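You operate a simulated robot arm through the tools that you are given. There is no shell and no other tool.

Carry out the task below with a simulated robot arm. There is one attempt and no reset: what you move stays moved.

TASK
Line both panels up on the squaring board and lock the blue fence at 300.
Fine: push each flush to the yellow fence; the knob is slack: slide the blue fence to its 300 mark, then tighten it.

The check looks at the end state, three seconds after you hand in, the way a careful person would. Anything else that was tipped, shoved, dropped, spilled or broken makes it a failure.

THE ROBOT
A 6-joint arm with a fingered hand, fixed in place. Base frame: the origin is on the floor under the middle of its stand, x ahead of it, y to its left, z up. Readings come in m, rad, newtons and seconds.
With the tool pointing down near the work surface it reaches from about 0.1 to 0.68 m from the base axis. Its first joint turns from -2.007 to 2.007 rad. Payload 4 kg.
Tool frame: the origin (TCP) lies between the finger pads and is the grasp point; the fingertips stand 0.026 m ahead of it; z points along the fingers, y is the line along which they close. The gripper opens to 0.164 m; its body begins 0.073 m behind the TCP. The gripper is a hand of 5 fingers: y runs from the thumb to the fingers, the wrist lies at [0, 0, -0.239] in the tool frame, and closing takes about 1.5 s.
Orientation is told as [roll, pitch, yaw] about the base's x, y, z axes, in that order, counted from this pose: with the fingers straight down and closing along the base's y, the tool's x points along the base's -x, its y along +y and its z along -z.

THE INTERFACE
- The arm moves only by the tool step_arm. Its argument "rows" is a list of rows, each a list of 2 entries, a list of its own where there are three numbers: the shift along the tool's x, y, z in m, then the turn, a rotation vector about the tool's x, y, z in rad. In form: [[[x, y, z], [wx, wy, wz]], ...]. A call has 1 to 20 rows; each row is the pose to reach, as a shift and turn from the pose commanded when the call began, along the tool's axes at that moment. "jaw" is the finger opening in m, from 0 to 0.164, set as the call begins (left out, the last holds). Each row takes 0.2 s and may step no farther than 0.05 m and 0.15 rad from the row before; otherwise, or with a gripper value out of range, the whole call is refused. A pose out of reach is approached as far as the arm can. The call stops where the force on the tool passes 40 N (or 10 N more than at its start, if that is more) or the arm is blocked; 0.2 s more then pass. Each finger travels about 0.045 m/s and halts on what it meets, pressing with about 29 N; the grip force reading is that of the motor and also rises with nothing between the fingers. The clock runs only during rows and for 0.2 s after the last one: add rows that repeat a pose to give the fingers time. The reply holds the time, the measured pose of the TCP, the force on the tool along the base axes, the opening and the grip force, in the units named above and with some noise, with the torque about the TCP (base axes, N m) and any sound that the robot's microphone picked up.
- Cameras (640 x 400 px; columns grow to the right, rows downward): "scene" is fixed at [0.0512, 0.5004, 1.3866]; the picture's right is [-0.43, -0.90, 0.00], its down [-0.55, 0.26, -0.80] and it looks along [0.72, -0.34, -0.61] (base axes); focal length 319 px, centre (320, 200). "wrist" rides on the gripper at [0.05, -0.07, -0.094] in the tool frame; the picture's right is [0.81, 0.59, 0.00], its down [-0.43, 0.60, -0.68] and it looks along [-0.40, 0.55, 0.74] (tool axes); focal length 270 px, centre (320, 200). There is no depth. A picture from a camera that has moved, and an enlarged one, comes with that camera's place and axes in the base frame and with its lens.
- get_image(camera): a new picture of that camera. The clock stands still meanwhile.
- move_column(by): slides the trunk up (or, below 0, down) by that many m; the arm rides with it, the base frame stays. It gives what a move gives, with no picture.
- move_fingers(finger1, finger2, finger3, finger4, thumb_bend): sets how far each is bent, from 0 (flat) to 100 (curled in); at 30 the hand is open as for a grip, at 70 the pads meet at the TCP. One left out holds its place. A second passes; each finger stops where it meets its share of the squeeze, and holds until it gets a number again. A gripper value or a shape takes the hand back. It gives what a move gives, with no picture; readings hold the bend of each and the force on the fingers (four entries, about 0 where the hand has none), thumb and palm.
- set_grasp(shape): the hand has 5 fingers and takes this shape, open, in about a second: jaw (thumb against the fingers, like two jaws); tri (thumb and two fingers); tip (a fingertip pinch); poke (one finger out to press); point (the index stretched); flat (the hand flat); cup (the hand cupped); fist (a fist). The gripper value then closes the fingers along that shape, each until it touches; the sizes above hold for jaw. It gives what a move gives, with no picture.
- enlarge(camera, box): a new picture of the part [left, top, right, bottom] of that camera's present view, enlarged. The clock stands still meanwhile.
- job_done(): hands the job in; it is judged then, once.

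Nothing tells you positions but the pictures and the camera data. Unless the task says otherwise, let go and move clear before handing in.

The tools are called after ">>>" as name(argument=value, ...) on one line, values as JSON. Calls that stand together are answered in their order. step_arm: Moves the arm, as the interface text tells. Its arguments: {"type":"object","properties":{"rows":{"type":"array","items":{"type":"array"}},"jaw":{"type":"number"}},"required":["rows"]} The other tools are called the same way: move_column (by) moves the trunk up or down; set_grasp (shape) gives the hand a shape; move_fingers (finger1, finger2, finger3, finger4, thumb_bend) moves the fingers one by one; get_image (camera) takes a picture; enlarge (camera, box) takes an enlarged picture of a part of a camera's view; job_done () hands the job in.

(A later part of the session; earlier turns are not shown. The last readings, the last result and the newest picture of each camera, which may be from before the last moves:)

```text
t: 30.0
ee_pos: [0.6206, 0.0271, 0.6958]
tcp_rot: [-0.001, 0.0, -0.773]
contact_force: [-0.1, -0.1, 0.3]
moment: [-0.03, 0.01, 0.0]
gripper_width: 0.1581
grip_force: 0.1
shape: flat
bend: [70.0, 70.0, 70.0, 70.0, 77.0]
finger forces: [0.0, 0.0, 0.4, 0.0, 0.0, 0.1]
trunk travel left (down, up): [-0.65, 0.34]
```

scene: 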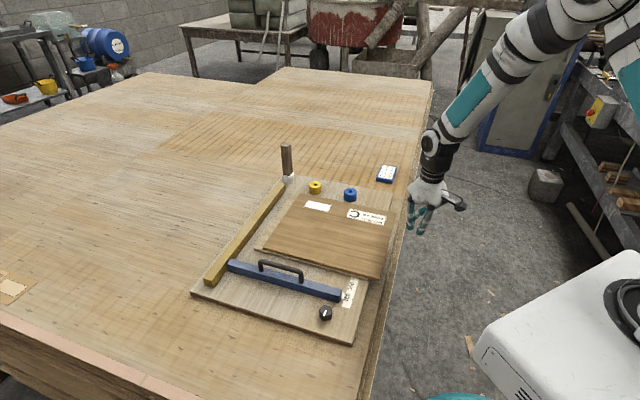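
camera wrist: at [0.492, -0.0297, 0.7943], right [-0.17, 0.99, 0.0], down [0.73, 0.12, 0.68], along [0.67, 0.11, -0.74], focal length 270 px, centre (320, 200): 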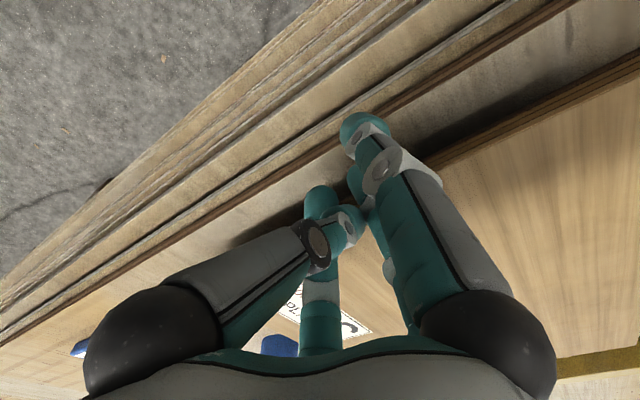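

>>> step_arm(rows=[[[0, 0, 0.001], [0, 0, 0]], [[0, 0, 0.002], [0, 0, 0]], [[0, 0, 0.002], [0, 0, 0]]])

>>> enlarge(camera="scene", box=[340, 190, 400, 250])

```text
t: 30.8
ee_pos: [0.6197, 0.0259, 0.6948]
tcp_rot: [0.003, -0.002, -0.773]
contact_force: [-0.4, -0.7, 14.6]
moment: [0.03, 0.01, -0.02]
gripper_width: 0.1582
grip_force: 0.1
shape: flat
bend: [70.0, 70.0, 70.0, 70.0, 77.0]
finger forces: [5.5, 2.5, 1.4, 5.3, 0.0, 0.0]
trunk travel left (down, up): [-0.65, 0.34]
```

```text
6.67 times, centred on (370, 220) of scene
camera zoom: at [0.0512, 0.5004, 1.3866], right [-0.43, -0.9, 0.0], down [-0.55, 0.26, -0.8], along [0.72, -0.34, -0.61], focal length 2127 px, centre (-13, 67)
```

zoom: 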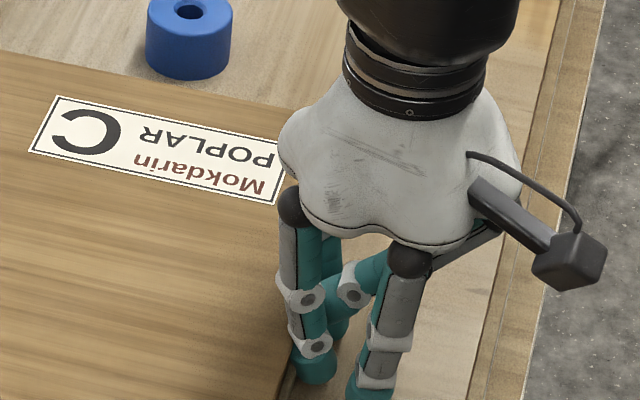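

>>> step_arm(rows=[[[0, 0, -0.001], [0, 0, 0]], [[0, 0.004, -0.001], [0, 0, 0]], [[0, 0.008, -0.001], [0, 0, 0]], [[0, 0.011, -0.001], [0, 0, 0]], [[0, 0.014, -0.001], [0, 0, 0]], [[0, 0.014, -0.001], [0, 0, 0]]])

>>> enlarge(camera="scene", box=[220, 210, 300, 280])

>>> enlarge(camera="scene", box=[320, 230, 390, 290])

```text
t: 32.2
ee_pos: [0.6275, 0.0355, 0.6966]
tcp_rot: [0.001, 0.0, -0.772]
contact_force: [-12.5, -15.7, 16.2]
moment: [-0.68, -0.07, -0.15]
gripper_width: 0.0002
grip_force: 0.1
shape: flat
bend: [70.0, 70.0, 70.0, 68.0, 77.0]
finger forces: [0.0, 6.8, 7.7, 14.4, 0.0, 0.0]
trunk travel left (down, up): [-0.65, 0.34]
```

```text
5.71 times, centred on (260, 245) of scene
camera zoom: at [0.0512, 0.5004, 1.3866], right [-0.43, -0.9, 0.0], down [-0.55, 0.26, -0.8], along [0.72, -0.34, -0.61], focal length 1823 px, centre (663, -57)
```

zoom: 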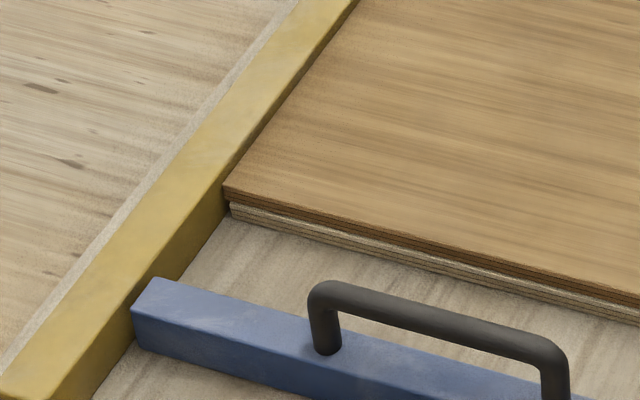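

```text
6.67 times, centred on (355, 260) of scene
camera zoom: at [0.0512, 0.5004, 1.3866], right [-0.43, -0.9, 0.0], down [-0.55, 0.26, -0.8], along [0.72, -0.34, -0.61], focal length 2127 px, centre (87, -200)
```

zoom: 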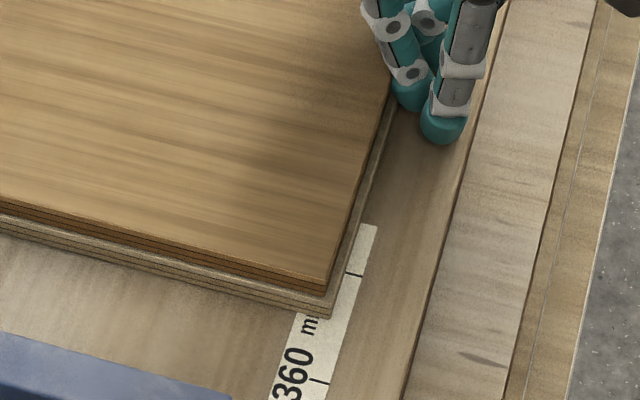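

Finger 4 caught the board's rim, so that isn't a clean push. I'll back off, lift, and spread the other fingers out of the way so only fingers 2 and 3 do the pushing.

>>> step_arm(rows=[[[0, -0.01, -0.002], [0, 0, 0]], [[0, -0.022, -0.006], [0, 0, 0]], [[0, -0.034, -0.03], [0, 0, 0]], [[0, -0.034, -0.03], [0, 0, 0]]])

>>> move_fingers(finger1=15, finger4=15, thumb_bend=20)

>>> get_image(camera="wrist")

>>> enlarge(camera="scene", box=[330, 140, 470, 260])

```text
t: 33.2
ee_pos: [0.6062, 0.0149, 0.7257]
tcp_rot: [-0.002, -0.001, -0.774]
contact_force: [0.0, 0.3, 0.4]
moment: [-0.02, 0.03, -0.01]
gripper_width: 0.0
grip_force: 0.1
shape: flat
bend: [70.0, 70.0, 70.0, 69.0, 77.0]
finger forces: [0.0, 0.0, 0.1, 0.0, 0.0, 0.1]
trunk travel left (down, up): [-0.65, 0.34]
```

```text
t: 34.2
ee_pos: [0.6067, 0.0136, 0.7256]
tcp_rot: [0.0, -0.001, -0.774]
contact_force: [0.0, -0.1, 0.0]
moment: [0.0, 0.0, 0.01]
gripper_width: 0.1087
grip_force: 0.0
shape: fingers
bend: [15.0, 70.0, 70.0, 15.0, 20.0]
finger forces: [0.0, 0.1, 0.1, 0.1, 0.0, 0.1]
trunk travel left (down, up): [-0.65, 0.34]
```

```text
taken
camera wrist: at [0.5208, -0.0001, 0.8194], right [-0.17, 0.99, 0.0], down [0.73, 0.12, 0.68], along [0.67, 0.11, -0.74], focal length 270 px, centre (320, 200)
```

wrist: 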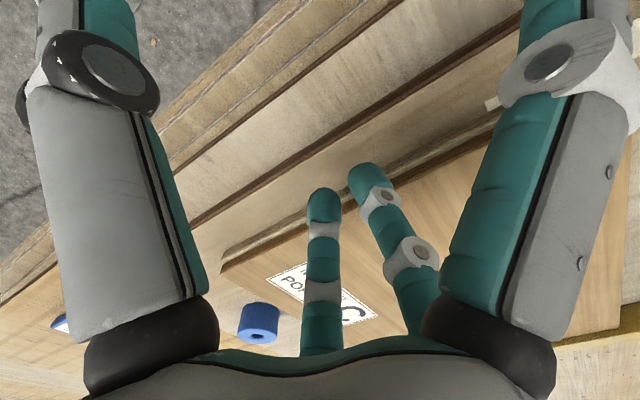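

```text
3.33 times, centred on (400, 200) of scene
camera zoom: at [0.0512, 0.5004, 1.3866], right [-0.43, -0.9, 0.0], down [-0.55, 0.26, -0.8], along [0.72, -0.34, -0.61], focal length 1064 px, centre (53, 200)
```

zoom: 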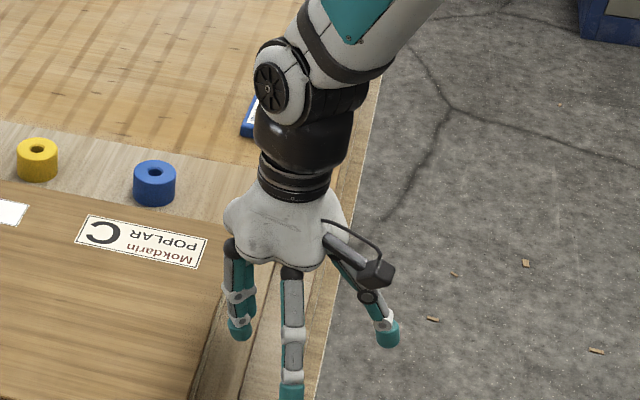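

>>> enlarge(camera="wrist", box=[210, 80, 510, 280])

```text
2.00 times, centred on (360, 180) of wrist
camera zoom: at [0.5208, -0.0001, 0.8194], right [-0.17, 0.99, 0.0], down [0.73, 0.12, 0.68], along [0.67, 0.11, -0.74], focal length 541 px, centre (240, 240)
```

zoom: 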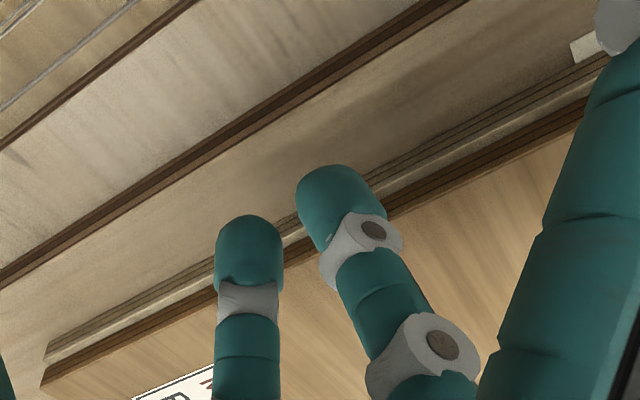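

>>> move_fingers(thumb_bend=5)

>>> step_arm(rows=[[[0, 0, 0.006], [-0.125, 0, 0]], [[0, 0, 0.014], [-0.25, 0, 0]], [[0, 0, 0.024], [-0.25, 0, 0]], [[0, 0, 0.032], [-0.25, 0, 0]], [[0, 0, 0.032], [-0.25, 0, 0]]])

>>> get_image(camera="wrist")

>>> enlarge(camera="scene", box=[330, 140, 470, 260])

```text
t: 35.2
ee_pos: [0.6068, 0.0135, 0.7255]
tcp_rot: [0.0, -0.003, -0.773]
contact_force: [-0.1, -0.7, 0.0]
moment: [0.0, 0.0, 0.03]
gripper_width: 0.1187
grip_force: 0.2
shape: fingers
bend: [15.0, 70.0, 70.0, 15.0, 5.0]
finger forces: [0.1, 0.1, 0.0, 0.0, 0.0, 0.0]
trunk travel left (down, up): [-0.65, 0.34]
```

```text
t: 36.4
ee_pos: [0.606, 0.0141, 0.6938]
tcp_rot: [0.25, 0.001, -0.774]
contact_force: [0.2, 0.4, -0.1]
moment: [0.0, 0.02, -0.02]
gripper_width: 0.1185
grip_force: 0.1
shape: fingers
bend: [15.0, 70.0, 70.0, 15.0, 5.0]
finger forces: [0.0, 0.1, 0.0, 0.0, 0.0, 0.1]
trunk travel left (down, up): [-0.65, 0.34]
```

```text
taken
camera wrist: at [0.5061, -0.0155, 0.7666], right [-0.18, 0.97, 0.15], down [0.59, -0.01, 0.8], along [0.78, 0.23, -0.58], focal length 270 px, centre (320, 200)
```

wrist: 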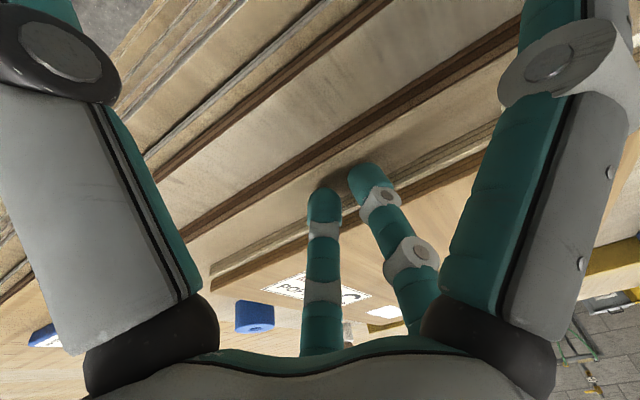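

```text
3.33 times, centred on (400, 200) of scene
camera zoom: at [0.0512, 0.5004, 1.3866], right [-0.43, -0.9, 0.0], down [-0.55, 0.26, -0.8], along [0.72, -0.34, -0.61], focal length 1064 px, centre (53, 200)
```

zoom: 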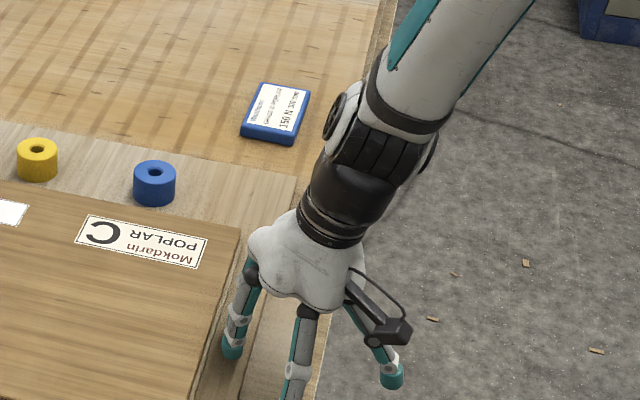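

>>> step_arm(rows=[[[0, -0.0005, 0.0019], [0, 0, 0]], [[0, -0.001, 0.0039], [0, 0, 0]], [[0, -0.0012, 0.0048], [0, 0, 0]], [[0, -0.0012, 0.0048], [0, 0, 0]]])

```text
t: 37.4
ee_pos: [0.6059, 0.0134, 0.6895]
tcp_rot: [0.252, -0.002, -0.774]
contact_force: [-1.3, 0.4, 14.1]
moment: [0.51, 0.02, 0.06]
gripper_width: 0.1185
grip_force: 7.5
shape: fingers
bend: [15.0, 70.0, 70.0, 15.0, 5.0]
finger forces: [0.0, 14.2, 0.1, 0.1, 0.0, 0.0]
trunk travel left (down, up): [-0.65, 0.34]
```

>>> step_arm(rows=[[[0, 0.0002, -0.0012], [0, 0, 0]], [[0, 0.008, 0.0007], [0, 0, 0]], [[0, 0.0157, 0.0027], [0, 0, 0]], [[0, 0.0196, 0.0037], [0, 0, 0]], [[0, 0.0225, 0.0045], [0, 0, 0]], [[0, 0.0225, 0.0045], [0, 0, 0]]])

>>> enlarge(camera="wrist", box=[210, 80, 510, 280])

```text
t: 38.8
ee_pos: [0.6223, 0.0289, 0.6902]
tcp_rot: [0.251, -0.002, -0.774]
contact_force: [-6.3, -8.1, 17.8]
moment: [0.11, -0.1, -0.04]
gripper_width: 0.1183
grip_force: 11.1
shape: fingers
bend: [15.0, 70.0, 70.0, 15.0, 5.0]
finger forces: [0.1, 9.0, 12.8, 0.0, 0.0, 0.0]
trunk travel left (down, up): [-0.65, 0.34]
```

```text
2.00 times, centred on (360, 180) of wrist
camera zoom: at [0.5218, -0.0001, 0.7626], right [-0.18, 0.97, 0.14], down [0.59, -0.01, 0.81], along [0.78, 0.23, -0.58], focal length 541 px, centre (240, 240)
```

zoom: 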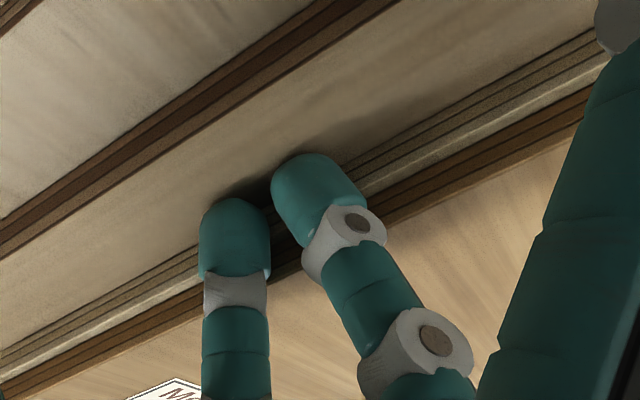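

>>> step_arm(rows=[[[0, 0.0004, -0.0015], [0, 0, 0]], [[0, 0.0004, -0.0015], [0, 0, 0]]])

```text
t: 39.4
ee_pos: [0.6216, 0.0286, 0.6891]
tcp_rot: [0.25, 0.0, -0.773]
contact_force: [-4.3, -7.7, 6.0]
moment: [-0.11, -0.07, -0.11]
gripper_width: 0.1185
grip_force: 6.1
shape: fingers
bend: [15.0, 70.0, 70.0, 15.0, 5.0]
finger forces: [0.1, 4.2, 8.0, 0.0, 0.0, 0.0]
trunk travel left (down, up): [-0.65, 0.34]
```

>>> step_arm(rows=[[[0, 0.0015, -0.0003], [0, 0, 0]], [[0, 0.0035, 0.0002], [0, 0, 0]], [[0, 0.005, 0.0006], [0, 0, 0]], [[0, 0.005, 0.0006], [0, 0, 0]]])

>>> enlarge(camera="wrist", box=[210, 80, 510, 280])

>>> enlarge(camera="scene", box=[220, 210, 300, 280])

```text
t: 40.4
ee_pos: [0.6254, 0.0329, 0.6907]
tcp_rot: [0.251, -0.002, -0.773]
contact_force: [-10.3, -10.0, 0.8]
moment: [-0.14, 0.13, 0.0]
gripper_width: 0.1183
grip_force: 6.8
shape: fingers
bend: [15.0, 70.0, 70.0, 15.0, 5.0]
finger forces: [0.0, 6.4, 7.2, 0.0, 0.1, 0.1]
trunk travel left (down, up): [-0.65, 0.34]
```

```text
2.00 times, centred on (360, 180) of wrist
camera zoom: at [0.5249, 0.0038, 0.7647], right [-0.18, 0.97, 0.15], down [0.6, -0.01, 0.8], along [0.78, 0.23, -0.58], focal length 541 px, centre (240, 240)
```

zoom: 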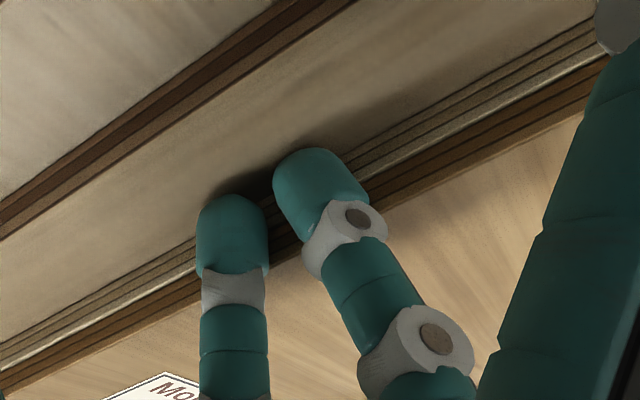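

```text
5.71 times, centred on (260, 245) of scene
camera zoom: at [0.0512, 0.5004, 1.3866], right [-0.43, -0.9, 0.0], down [-0.55, 0.26, -0.8], along [0.72, -0.34, -0.61], focal length 1823 px, centre (663, -57)
```

zoom: 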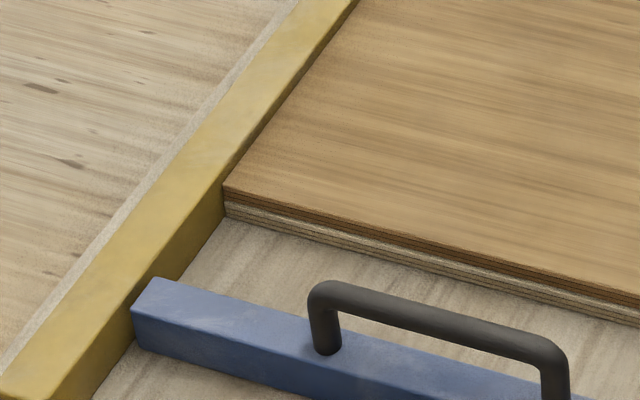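

The lower panel has now reached the fence too. I'll press a little more to seat it and then check both ends.

>>> step_arm(rows=[[[0, 0.0015, 0.0004], [0, 0, 0]], [[0, 0.003, 0.0008], [0, 0, 0]], [[0, 0.003, 0.0008], [0, 0, 0]]])

>>> enlarge(camera="wrist", box=[210, 80, 510, 280])

>>> enlarge(camera="scene", box=[230, 220, 280, 260])

>>> enlarge(camera="scene", box=[330, 240, 380, 290])

```text
t: 41.2
ee_pos: [0.6272, 0.0353, 0.692]
tcp_rot: [0.25, 0.0, -0.774]
contact_force: [-13.2, -12.2, -0.1]
moment: [-0.11, 0.14, 0.1]
gripper_width: 0.1182
grip_force: 9.2
shape: fingers
bend: [15.0, 70.0, 70.0, 15.0, 5.0]
finger forces: [0.0, 8.8, 9.1, 0.0, 0.0, 0.1]
trunk travel left (down, up): [-0.65, 0.34]
```

```text
2.00 times, centred on (360, 180) of wrist
camera zoom: at [0.5273, 0.0054, 0.7649], right [-0.18, 0.97, 0.15], down [0.6, -0.01, 0.8], along [0.78, 0.23, -0.58], focal length 541 px, centre (240, 240)
```

zoom: 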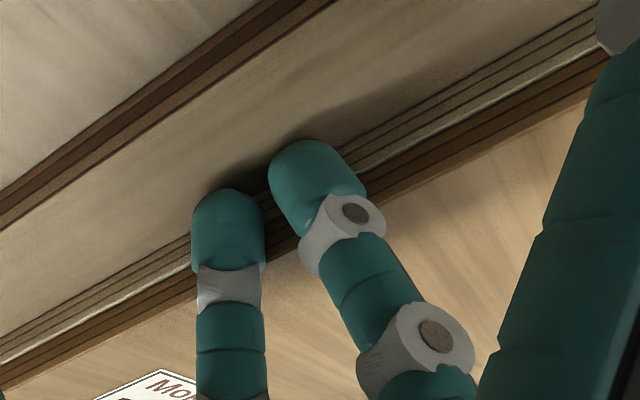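

```text
10.00 times, centred on (255, 240) of scene
camera zoom: at [0.0512, 0.5004, 1.3866], right [-0.43, -0.9, 0.0], down [-0.55, 0.26, -0.8], along [0.72, -0.34, -0.61], focal length 3191 px, centre (970, -200)
```

zoom: 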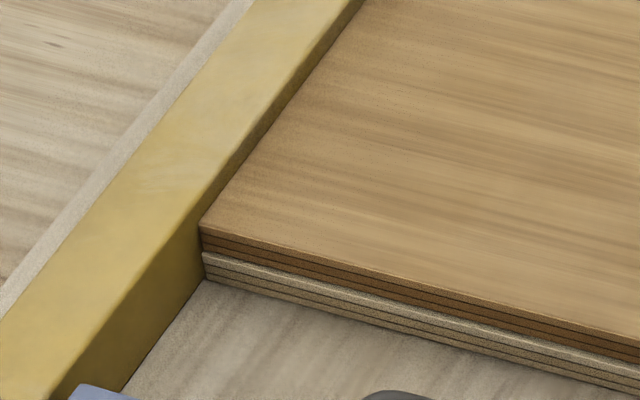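

```text
8.00 times, centred on (355, 265) of scene
camera zoom: at [0.0512, 0.5004, 1.3866], right [-0.43, -0.9, 0.0], down [-0.55, 0.26, -0.8], along [0.72, -0.34, -0.61], focal length 2553 px, centre (40, -320)
```

zoom: 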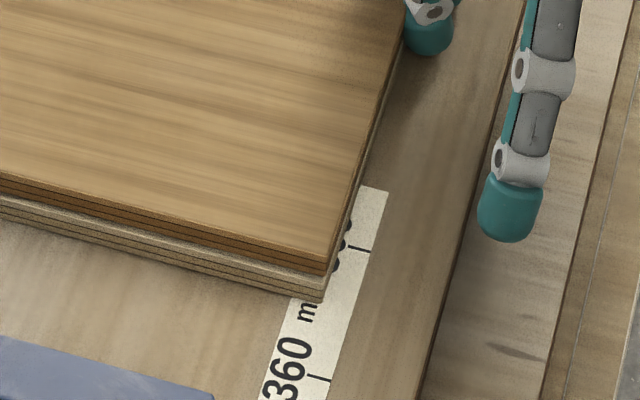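

Both panels sit flush against the yellow fence, and the 300 tick is now visible, 60 mm past the 360 tick. I'll back away, lift and straighten the hand.

>>> step_arm(rows=[[[0, -0.0097, -0.0025], [0, 0, 0]], [[0, -0.0242, -0.0062], [0, 0, 0]], [[0, -0.0143, -0.045], [0, 0, 0]], [[0, -0.0044, -0.084], [0.12, 0, 0]], [[0, 0.0055, -0.122], [0.25, 0, 0]], [[0, 0.0055, -0.122], [0.25, 0, 0]]])

>>> set_grasp(shape="flat")

>>> get_image(camera="scene")

>>> enlarge(camera="scene", box=[190, 170, 390, 310])

>>> enlarge(camera="scene", box=[260, 170, 410, 250])

```text
t: 42.6
ee_pos: [0.6095, 0.0167, 0.8136]
tcp_rot: [-0.002, -0.001, -0.773]
contact_force: [-0.2, 0.1, 0.3]
moment: [0.0, 0.0, 0.0]
gripper_width: 0.1184
grip_force: 0.1
shape: fingers
bend: [15.0, 70.0, 70.0, 15.0, 5.0]
finger forces: [0.0, 0.0, 0.1, 0.0, 0.1, 0.0]
trunk travel left (down, up): [-0.65, 0.34]
```

```text
t: 43.5
ee_pos: [0.6097, 0.0166, 0.8115]
tcp_rot: [0.0, 0.0, -0.773]
contact_force: [0.4, 0.0, 0.2]
moment: [0.0, -0.02, 0.0]
gripper_width: 0.0
grip_force: 0.0
shape: flat
bend: [69.0, 70.0, 70.0, 69.0, 77.0]
finger forces: [0.0, 0.0, 0.0, 0.0, 0.1, 0.1]
trunk travel left (down, up): [-0.65, 0.34]
```

```text
taken
```

scene: 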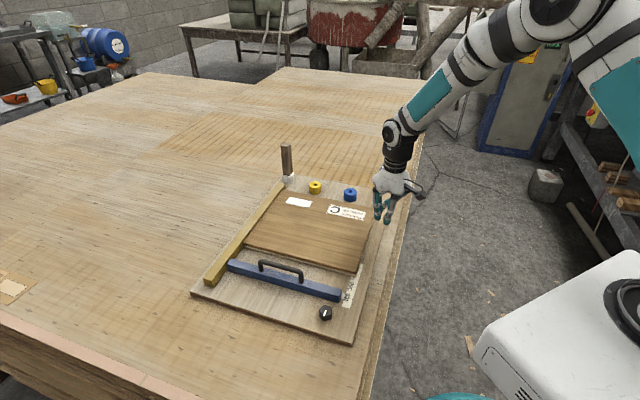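

```text
2.86 times, centred on (290, 240) of scene
camera zoom: at [0.0512, 0.5004, 1.3866], right [-0.43, -0.9, 0.0], down [-0.55, 0.26, -0.8], along [0.72, -0.34, -0.61], focal length 912 px, centre (406, 86)
```

zoom: 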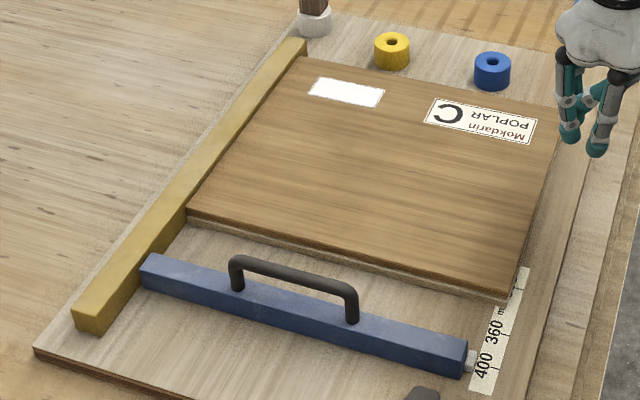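

```text
4.27 times, centred on (335, 210) of scene
camera zoom: at [0.0512, 0.5004, 1.3866], right [-0.43, -0.9, 0.0], down [-0.55, 0.26, -0.8], along [0.72, -0.34, -0.61], focal length 1362 px, centre (256, 157)
```

zoom: 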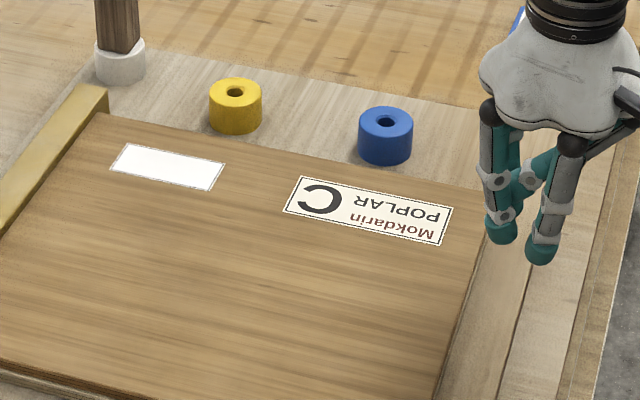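

The panels are flush along their whole length, with about 30 mm clear to the two pucks. Next I'll go behind the blue fence, clear of the knob, to push it forward.

>>> step_arm(rows=[[[0.036, 0.0206, 0], [0, 0, 0]], [[0.0725, 0.0413, 0], [0, 0, 0]], [[0.109, 0.062, 0], [0, 0, 0]], [[0.145, 0.0825, 0], [0, 0, 0]], [[0.181, 0.103, 0], [0, 0, 0]], [[0.2175, 0.124, 0], [0, 0, 0]], [[0.254, 0.1444, 0], [0, 0, 0]], [[0.29, 0.165, 0], [0, 0, 0]], [[0.29, 0.165, 0], [0, 0, 0]]])

>>> get_image(camera="wrist")

>>> enlarge(camera="scene", box=[220, 190, 380, 310])

```text
t: 45.5
ee_pos: [0.5162, 0.3374, 0.8098]
tcp_rot: [0.0, -0.002, -0.773]
contact_force: [0.2, 0.2, -0.1]
moment: [0.01, 0.02, 0.0]
gripper_width: 0.0
grip_force: 0.0
shape: flat
bend: [70.0, 70.0, 70.0, 70.0, 77.0]
finger forces: [0.1, 0.1, 0.1, 0.1, 0.0, 0.0]
trunk travel left (down, up): [-0.65, 0.34]
```

```text
taken
camera wrist: at [0.4312, 0.3233, 0.9045], right [-0.17, 0.99, 0.0], down [0.73, 0.12, 0.68], along [0.67, 0.11, -0.74], focal length 270 px, centre (320, 200)
```

wrist: 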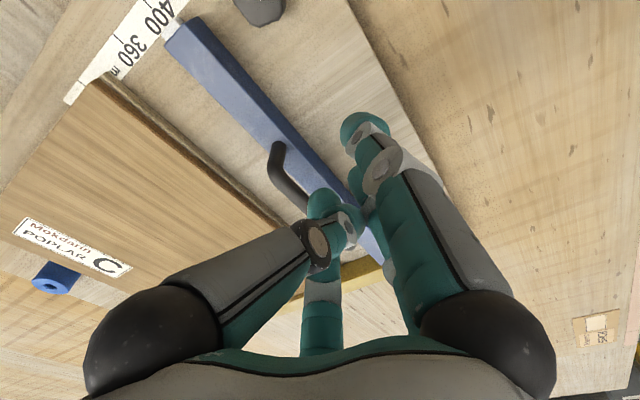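

```text
3.33 times, centred on (300, 250) of scene
camera zoom: at [0.0512, 0.5004, 1.3866], right [-0.43, -0.9, 0.0], down [-0.55, 0.26, -0.8], along [0.72, -0.34, -0.61], focal length 1064 px, centre (387, 33)
```

zoom: 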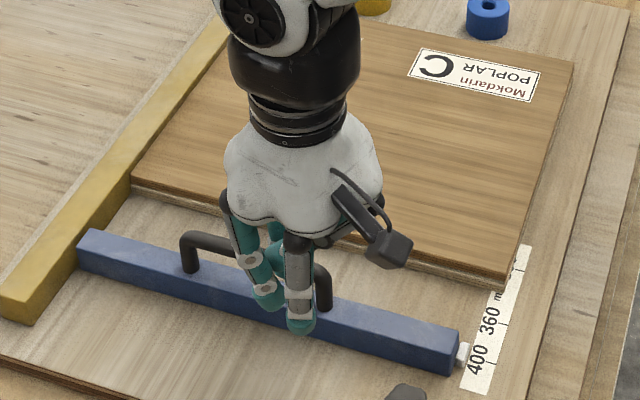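

>>> step_arm(rows=[[[0, 0, 0.04], [0, 0, 0]], [[0, 0, 0.08], [0, 0, 0]], [[0, 0, 0.1], [0, 0, 0]], [[0, 0, 0.109], [0, 0, 0]], [[0, 0, 0.109], [0, 0, 0]]])

>>> get_image(camera="wrist")

>>> enlarge(camera="scene", box=[220, 190, 380, 310])

```text
t: 46.7
ee_pos: [0.5181, 0.339, 0.7012]
tcp_rot: [0.001, -0.002, -0.774]
contact_force: [0.2, -0.3, -0.7]
moment: [0.03, 0.0, -0.02]
gripper_width: 0.0001
grip_force: 0.1
shape: flat
bend: [70.0, 70.0, 70.0, 70.0, 77.0]
finger forces: [0.0, 0.0, 0.1, 0.0, 0.0, 0.1]
trunk travel left (down, up): [-0.65, 0.34]
```

```text
taken
camera wrist: at [0.4332, 0.3243, 0.795], right [-0.17, 0.99, 0.0], down [0.72, 0.12, 0.68], along [0.67, 0.11, -0.74], focal length 270 px, centre (320, 200)
```

wrist: 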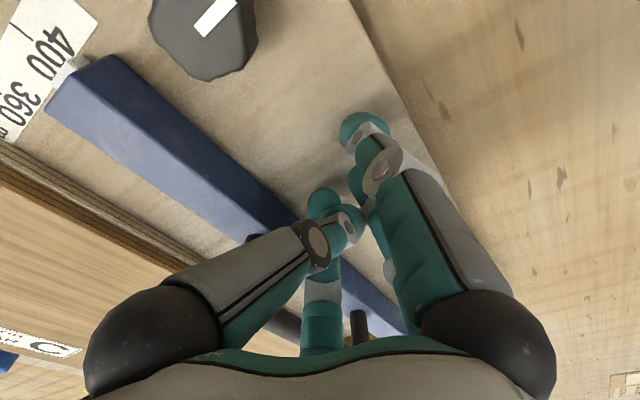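

```text
3.33 times, centred on (300, 250) of scene
camera zoom: at [0.0512, 0.5004, 1.3866], right [-0.43, -0.9, 0.0], down [-0.55, 0.26, -0.8], along [0.72, -0.34, -0.61], focal length 1064 px, centre (387, 33)
```

zoom: 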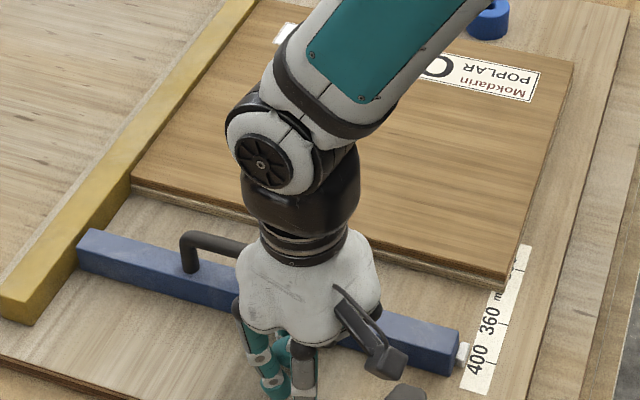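

I'll now push the blue fence forward (tool −x) in small steps.

>>> step_arm(rows=[[[-0.006, 0, 0], [0, 0, 0]], [[-0.012, 0, 0], [0, 0, 0]], [[-0.018, 0, 0], [0, 0, 0]], [[-0.024, 0, 0], [0, 0, 0]], [[-0.03, 0, 0], [0, 0, 0]], [[-0.03, 0, 0], [0, 0, 0]]])

>>> get_image(camera="wrist")

>>> enlarge(camera="scene", box=[220, 190, 380, 310])

```text
t: 48.1
ee_pos: [0.539, 0.317, 0.7016]
tcp_rot: [0.001, 0.0, -0.773]
contact_force: [-1.4, 1.4, 1.6]
moment: [-0.03, -0.02, -0.01]
gripper_width: 0.0001
grip_force: 0.1
shape: flat
bend: [70.0, 70.0, 70.0, 70.0, 77.0]
finger forces: [0.1, 0.0, 0.0, 2.5, 0.1, 0.1]
trunk travel left (down, up): [-0.65, 0.34]
```

```text
taken
camera wrist: at [0.455, 0.3028, 0.7956], right [-0.17, 0.99, 0.0], down [0.72, 0.12, 0.68], along [0.67, 0.11, -0.74], focal length 270 px, centre (320, 200)
```

wrist: 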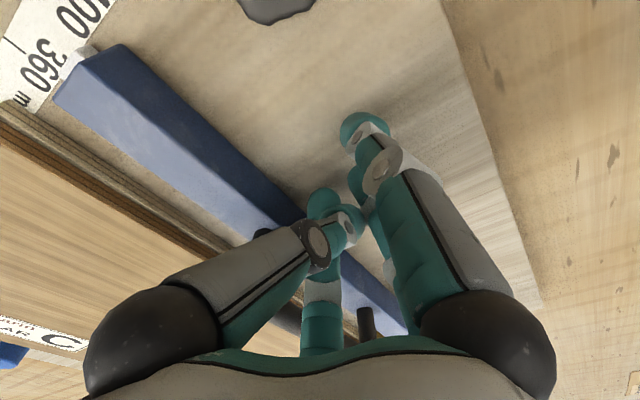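

```text
3.33 times, centred on (300, 250) of scene
camera zoom: at [0.0512, 0.5004, 1.3866], right [-0.43, -0.9, 0.0], down [-0.55, 0.26, -0.8], along [0.72, -0.34, -0.61], focal length 1064 px, centre (387, 33)
```

zoom: 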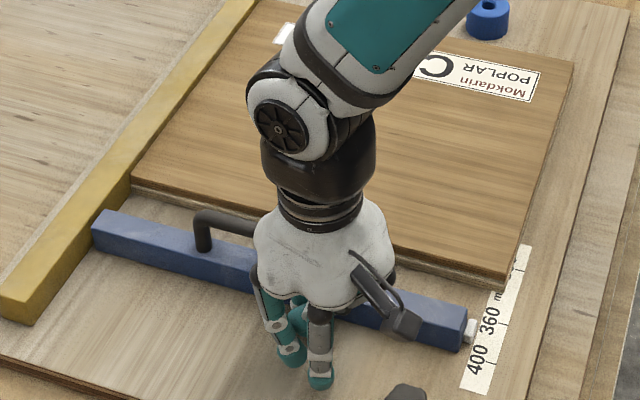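

>>> step_arm(rows=[[[-0.006, 0, 0], [0, 0, 0]], [[-0.012, 0, 0], [0, 0, 0]], [[-0.018, 0, 0], [0, 0, 0]], [[-0.024, 0, 0], [0, 0, 0]], [[-0.03, 0, 0], [0, 0, 0]], [[-0.036, 0, 0], [0, 0, 0]], [[-0.042, 0, 0], [0, 0, 0]], [[-0.042, 0, 0], [0, 0, 0]]])

>>> enlarge(camera="scene", box=[310, 230, 390, 300])

>>> enlarge(camera="scene", box=[220, 190, 380, 310])

```text
t: 49.9
ee_pos: [0.5689, 0.2879, 0.7018]
tcp_rot: [0.0, -0.001, -0.773]
contact_force: [-0.6, 1.3, 1.9]
moment: [-0.05, -0.04, 0.01]
gripper_width: 0.0
grip_force: 0.0
shape: flat
bend: [70.0, 70.0, 70.0, 70.0, 77.0]
finger forces: [0.0, 0.0, 0.1, 2.4, 0.0, 0.1]
trunk travel left (down, up): [-0.65, 0.34]
```

```text
5.71 times, centred on (350, 265) of scene
camera zoom: at [0.0512, 0.5004, 1.3866], right [-0.43, -0.9, 0.0], down [-0.55, 0.26, -0.8], along [0.72, -0.34, -0.61], focal length 1823 px, centre (149, -171)
```

zoom: 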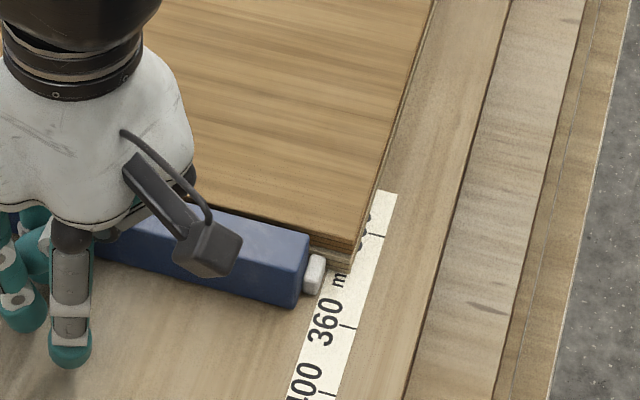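

```text
3.33 times, centred on (300, 250) of scene
camera zoom: at [0.0512, 0.5004, 1.3866], right [-0.43, -0.9, 0.0], down [-0.55, 0.26, -0.8], along [0.72, -0.34, -0.61], focal length 1064 px, centre (387, 33)
```

zoom: 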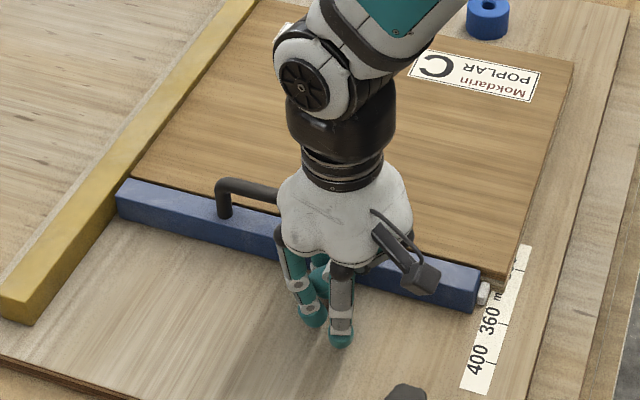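

The fence slides straight and easily, and the pointer is at about 339. I'll keep pushing; it will now also carry the panels along the yellow fence, so I'll stop short of 300 to measure.

>>> step_arm(rows=[[[-0.004, 0, 0], [0, 0, 0]], [[-0.008, 0, 0], [0, 0, 0]], [[-0.012, 0, 0], [0, 0, 0]], [[-0.016, 0, 0], [0, 0, 0]], [[-0.02, 0, 0], [0, 0, 0]], [[-0.02, 0, 0], [0, 0, 0]]])

>>> enlarge(camera="scene", box=[310, 230, 390, 300])

>>> enlarge(camera="scene", box=[220, 170, 380, 290])

```text
t: 51.3
ee_pos: [0.5853, 0.2742, 0.7016]
tcp_rot: [0.0, -0.001, -0.774]
contact_force: [-4.6, 2.7, 3.7]
moment: [-0.03, 0.02, -0.07]
gripper_width: 0.0
grip_force: 0.1
shape: flat
bend: [70.0, 70.0, 70.0, 70.0, 77.0]
finger forces: [0.1, 0.0, 0.1, 5.9, 0.0, 0.0]
trunk travel left (down, up): [-0.65, 0.34]
```

```text
5.71 times, centred on (350, 265) of scene
camera zoom: at [0.0512, 0.5004, 1.3866], right [-0.43, -0.9, 0.0], down [-0.55, 0.26, -0.8], along [0.72, -0.34, -0.61], focal length 1823 px, centre (149, -171)
```

zoom: 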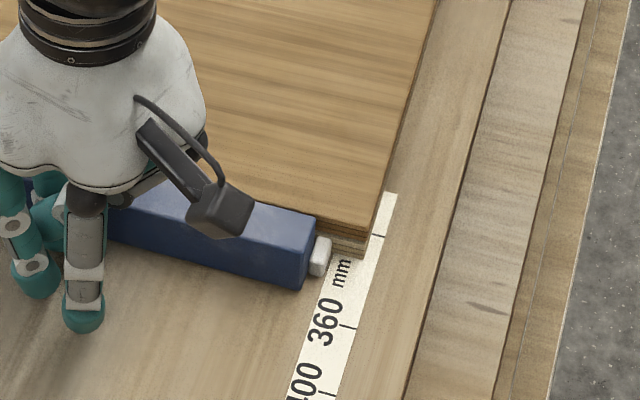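

```text
3.33 times, centred on (300, 230) of scene
camera zoom: at [0.0512, 0.5004, 1.3866], right [-0.43, -0.9, 0.0], down [-0.55, 0.26, -0.8], along [0.72, -0.34, -0.61], focal length 1064 px, centre (387, 100)
```

zoom: 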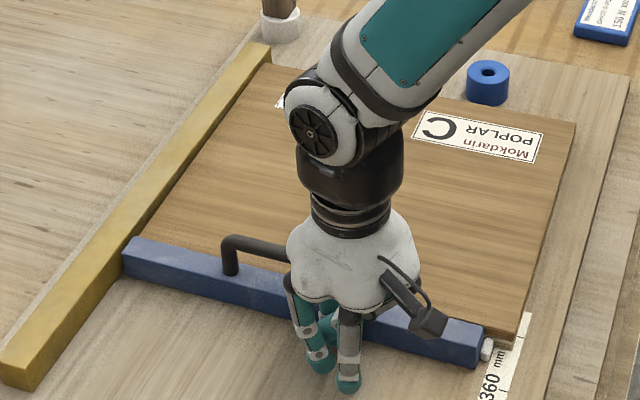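

>>> get_image(camera="wrist")

>>> enlarge(camera="scene", box=[270, 230, 350, 300])

```text
taken
camera wrist: at [0.4989, 0.26, 0.7962], right [-0.17, 0.99, 0.0], down [0.72, 0.12, 0.68], along [0.67, 0.11, -0.74], focal length 270 px, centre (320, 200)
```

wrist: 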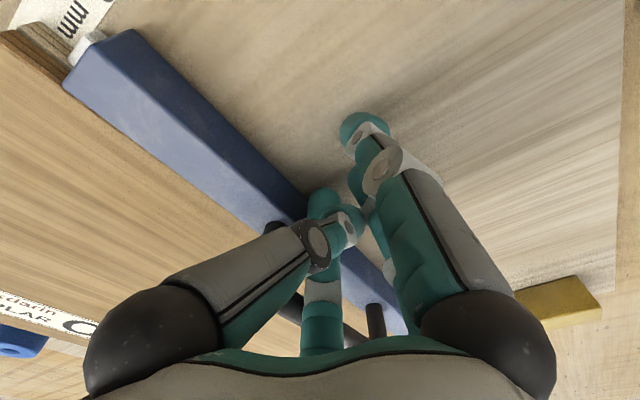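

```text
5.71 times, centred on (310, 265) of scene
camera zoom: at [0.0512, 0.5004, 1.3866], right [-0.43, -0.9, 0.0], down [-0.55, 0.26, -0.8], along [0.72, -0.34, -0.61], focal length 1823 px, centre (377, -171)
```

zoom: 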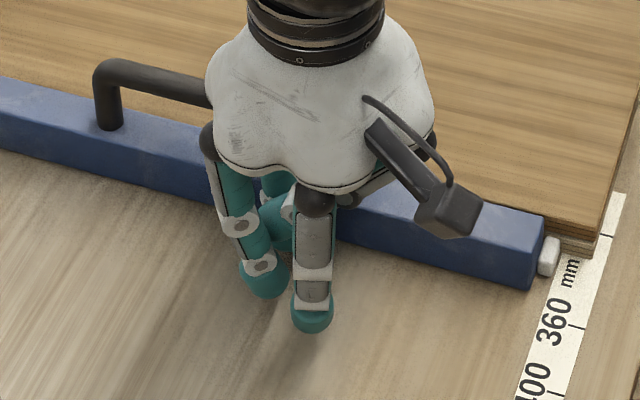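

>>> enlarge(camera="scene", box=[335, 250, 367, 270])

>>> enlarge(camera="wrist", box=[20, 0, 140, 75])

```text
16.00 times, centred on (351, 260) of scene
camera zoom: at [0.0512, 0.5004, 1.3866], right [-0.43, -0.9, 0.0], down [-0.55, 0.26, -0.8], along [0.72, -0.34, -0.61], focal length 5106 px, centre (-176, -760)
```

zoom: 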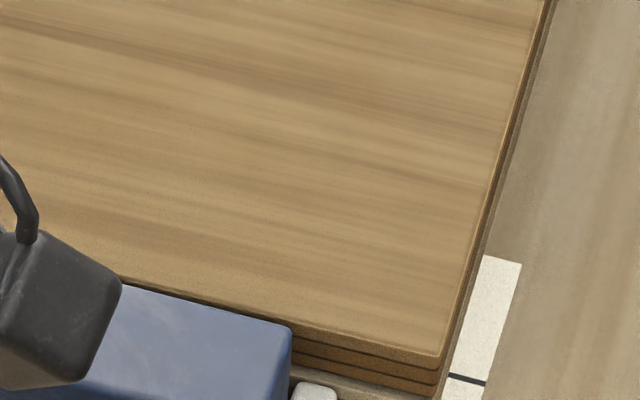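

```text
5.33 times, centred on (80, 38) of wrist
camera zoom: at [0.4989, 0.26, 0.7962], right [-0.17, 0.99, 0.0], down [0.72, 0.12, 0.68], along [0.67, 0.11, -0.74], focal length 1442 px, centre (1600, 1067)
```

zoom: 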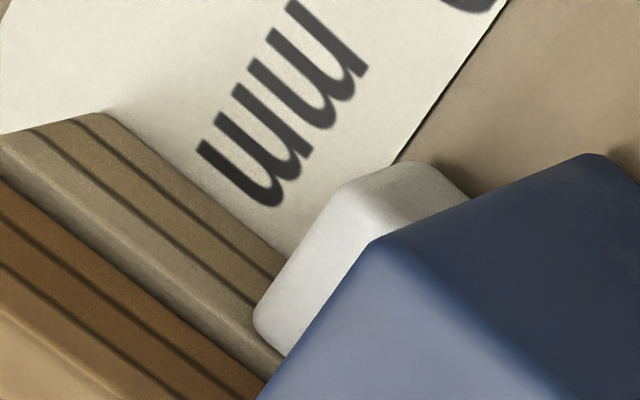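

>>> enlarge(camera="scene", box=[336, 262, 368, 282])

>>> enlarge(camera="scene", box=[336, 272, 368, 292])

```text
16.00 times, centred on (352, 272) of scene
camera zoom: at [0.0512, 0.5004, 1.3866], right [-0.43, -0.9, 0.0], down [-0.55, 0.26, -0.8], along [0.72, -0.34, -0.61], focal length 5106 px, centre (-192, -952)
```

zoom: 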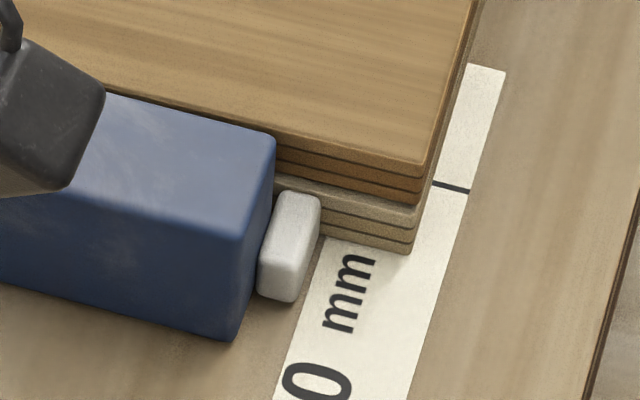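

```text
16.00 times, centred on (352, 282) of scene
camera zoom: at [0.0512, 0.5004, 1.3866], right [-0.43, -0.9, 0.0], down [-0.55, 0.26, -0.8], along [0.72, -0.34, -0.61], focal length 5106 px, centre (-192, -1112)
```

zoom: 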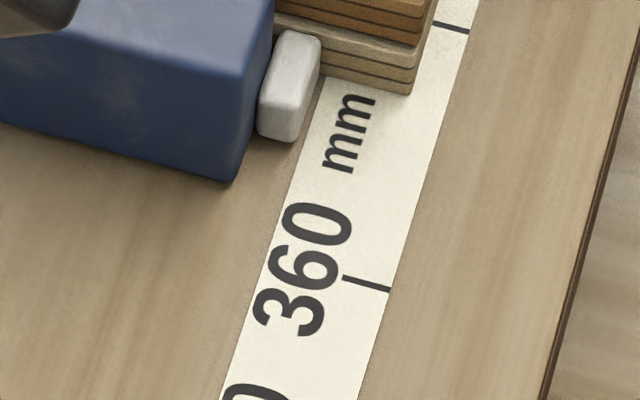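

>>> enlarge(camera="scene", box=[344, 268, 360, 278])

```text
16.00 times, centred on (352, 273) of scene
camera zoom: at [0.0512, 0.5004, 1.3866], right [-0.43, -0.9, 0.0], down [-0.55, 0.26, -0.8], along [0.72, -0.34, -0.61], focal length 5106 px, centre (-192, -968)
```

zoom: 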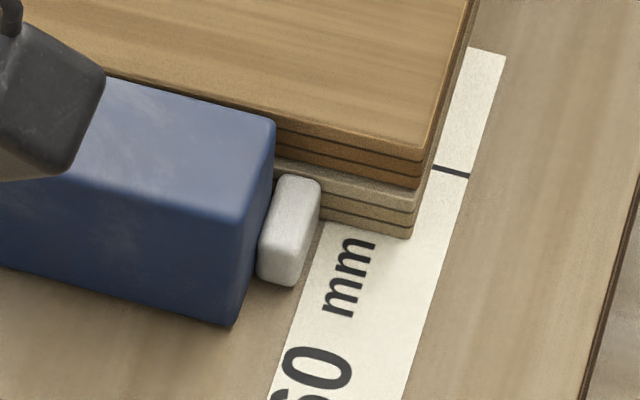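

The pointer is at about r=327 and the fence is now carrying the panels. I'll push another 18 mm and re-measure at high zoom.

>>> step_arm(rows=[[[-0.004, 0, 0], [0, 0, 0]], [[-0.008, 0, 0], [0, 0, 0]], [[-0.012, 0, 0], [0, 0, 0]], [[-0.015, 0, 0], [0, 0, 0]], [[-0.018, 0, 0], [0, 0, 0]], [[-0.018, 0, 0], [0, 0, 0]]])

>>> enlarge(camera="scene", box=[338, 258, 370, 278])

>>> enlarge(camera="scene", box=[220, 170, 380, 290])

```text
t: 52.7
ee_pos: [0.5957, 0.2609, 0.7027]
tcp_rot: [0.0, 0.001, -0.773]
contact_force: [-4.3, 3.1, 2.9]
moment: [-0.03, 0.03, -0.04]
gripper_width: 0.0
grip_force: 0.0
shape: flat
bend: [70.0, 70.0, 70.0, 70.0, 77.0]
finger forces: [0.0, 0.0, 0.0, 5.6, 0.0, 0.0]
trunk travel left (down, up): [-0.65, 0.34]
```

```text
16.00 times, centred on (354, 268) of scene
camera zoom: at [0.0512, 0.5004, 1.3866], right [-0.43, -0.9, 0.0], down [-0.55, 0.26, -0.8], along [0.72, -0.34, -0.61], focal length 5106 px, centre (-224, -888)
```

zoom: 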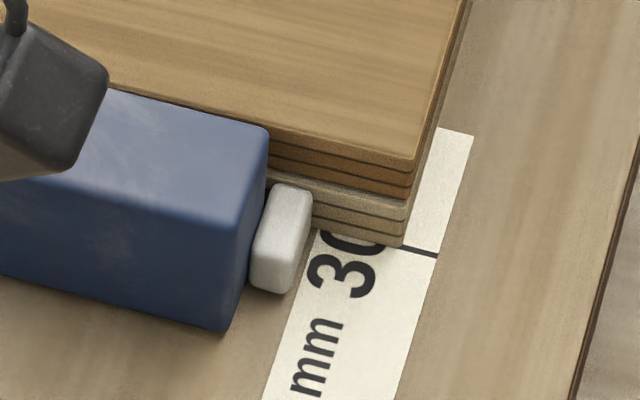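

```text
3.33 times, centred on (300, 230) of scene
camera zoom: at [0.0512, 0.5004, 1.3866], right [-0.43, -0.9, 0.0], down [-0.55, 0.26, -0.8], along [0.72, -0.34, -0.61], focal length 1064 px, centre (387, 100)
```

zoom: 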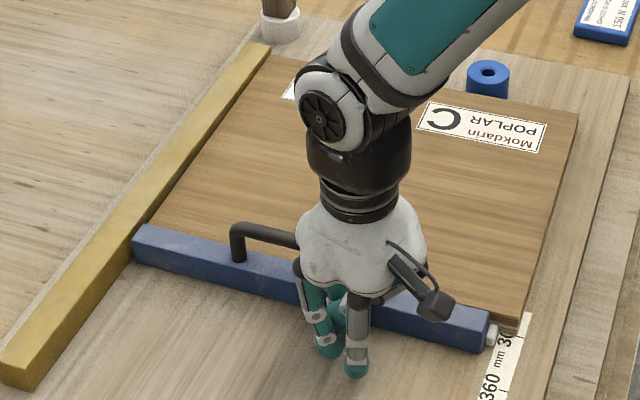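

The pointer is about 10 mm short of the 300 tick. Before the final nudge I'll back off and put the wrist camera straight over the pointer for a reading without parallax.

>>> step_arm(rows=[[[0.015, 0, 0], [0, 0, 0]], [[0.015, 0, -0.04], [0, 0, 0]], [[0.015, 0, -0.08], [0, 0, 0]], [[0.0, -0.018, -0.1035], [0, 0, -0.14]], [[-0.016, -0.036, -0.1035], [0, 0, -0.28]], [[-0.033, -0.054, -0.1035], [0, 0, -0.42]], [[-0.0492, -0.0713, -0.1035], [0, 0, -0.56]], [[-0.0492, -0.0713, -0.1035], [0, 0, -0.623]], [[-0.0492, -0.0713, -0.1035], [0, 0, -0.623]]])

>>> get_image(camera="wrist")

```text
t: 54.7
ee_pos: [0.5826, 0.1763, 0.8059]
tcp_rot: [0.001, 0.0, -0.147]
contact_force: [0.7, 0.4, -0.4]
moment: [0.0, 0.02, 0.01]
gripper_width: 0.0
grip_force: 0.0
shape: flat
bend: [70.0, 70.0, 70.0, 70.0, 77.0]
finger forces: [0.0, 0.0, 0.0, 0.0, 0.0, 0.0]
trunk travel left (down, up): [-0.65, 0.34]
```

```text
taken
camera wrist: at [0.5211, 0.1155, 0.9001], right [-0.71, 0.7, 0.0], down [0.52, 0.52, 0.68], along [0.47, 0.48, -0.74], focal length 270 px, centre (320, 200)
```

wrist: 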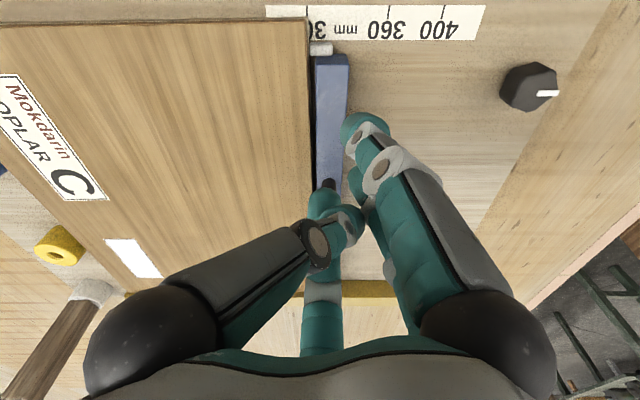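

Excellent view: the ruler and the pointer are almost edge-on, so parallax is negligible. I'll enlarge it.

>>> enlarge(camera="wrist", box=[280, 0, 380, 62])

>>> enlarge(camera="wrist", box=[300, 5, 460, 105])

>>> enlarge(camera="scene", box=[210, 160, 390, 290])

```text
6.40 times, centred on (330, 31) of wrist
camera zoom: at [0.5211, 0.1155, 0.9001], right [-0.71, 0.7, 0.0], down [0.52, 0.52, 0.68], along [0.47, 0.48, -0.74], focal length 1730 px, centre (256, 1282)
```

zoom: 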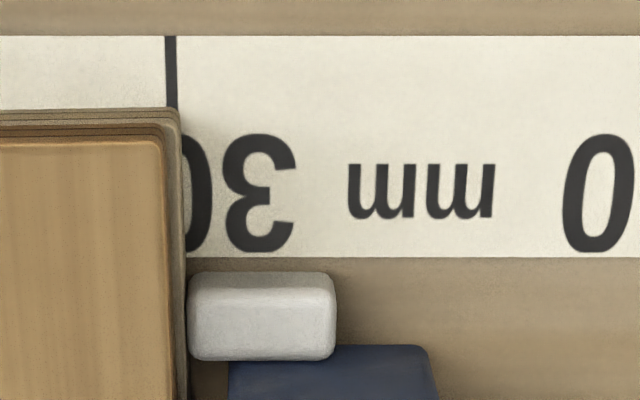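

```text
4.00 times, centred on (380, 55) of wrist
camera zoom: at [0.5211, 0.1155, 0.9001], right [-0.71, 0.7, 0.0], down [0.52, 0.52, 0.68], along [0.47, 0.48, -0.74], focal length 1081 px, centre (80, 780)
```

zoom: 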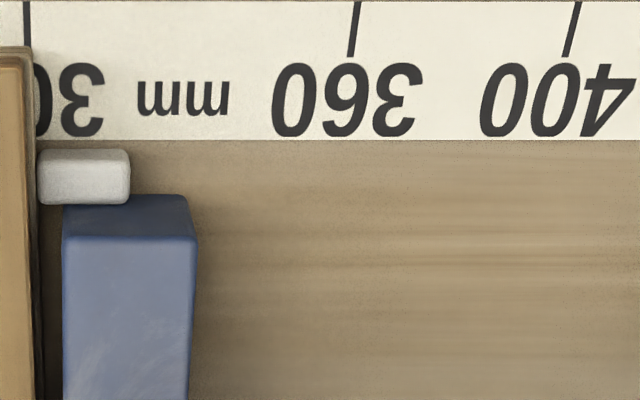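

```text
3.08 times, centred on (300, 225) of scene
camera zoom: at [0.0512, 0.5004, 1.3866], right [-0.43, -0.9, 0.0], down [-0.55, 0.26, -0.8], along [0.72, -0.34, -0.61], focal length 982 px, centre (382, 123)
```

zoom: 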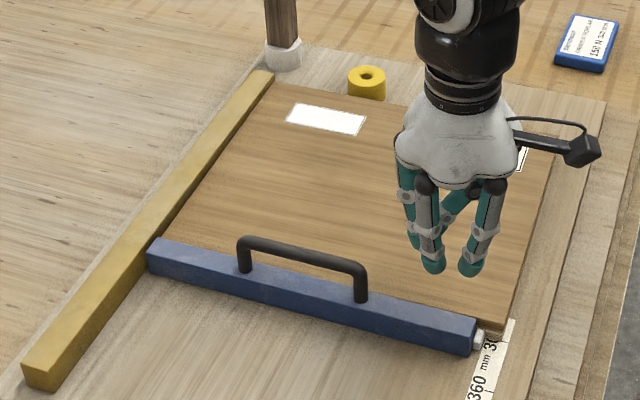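

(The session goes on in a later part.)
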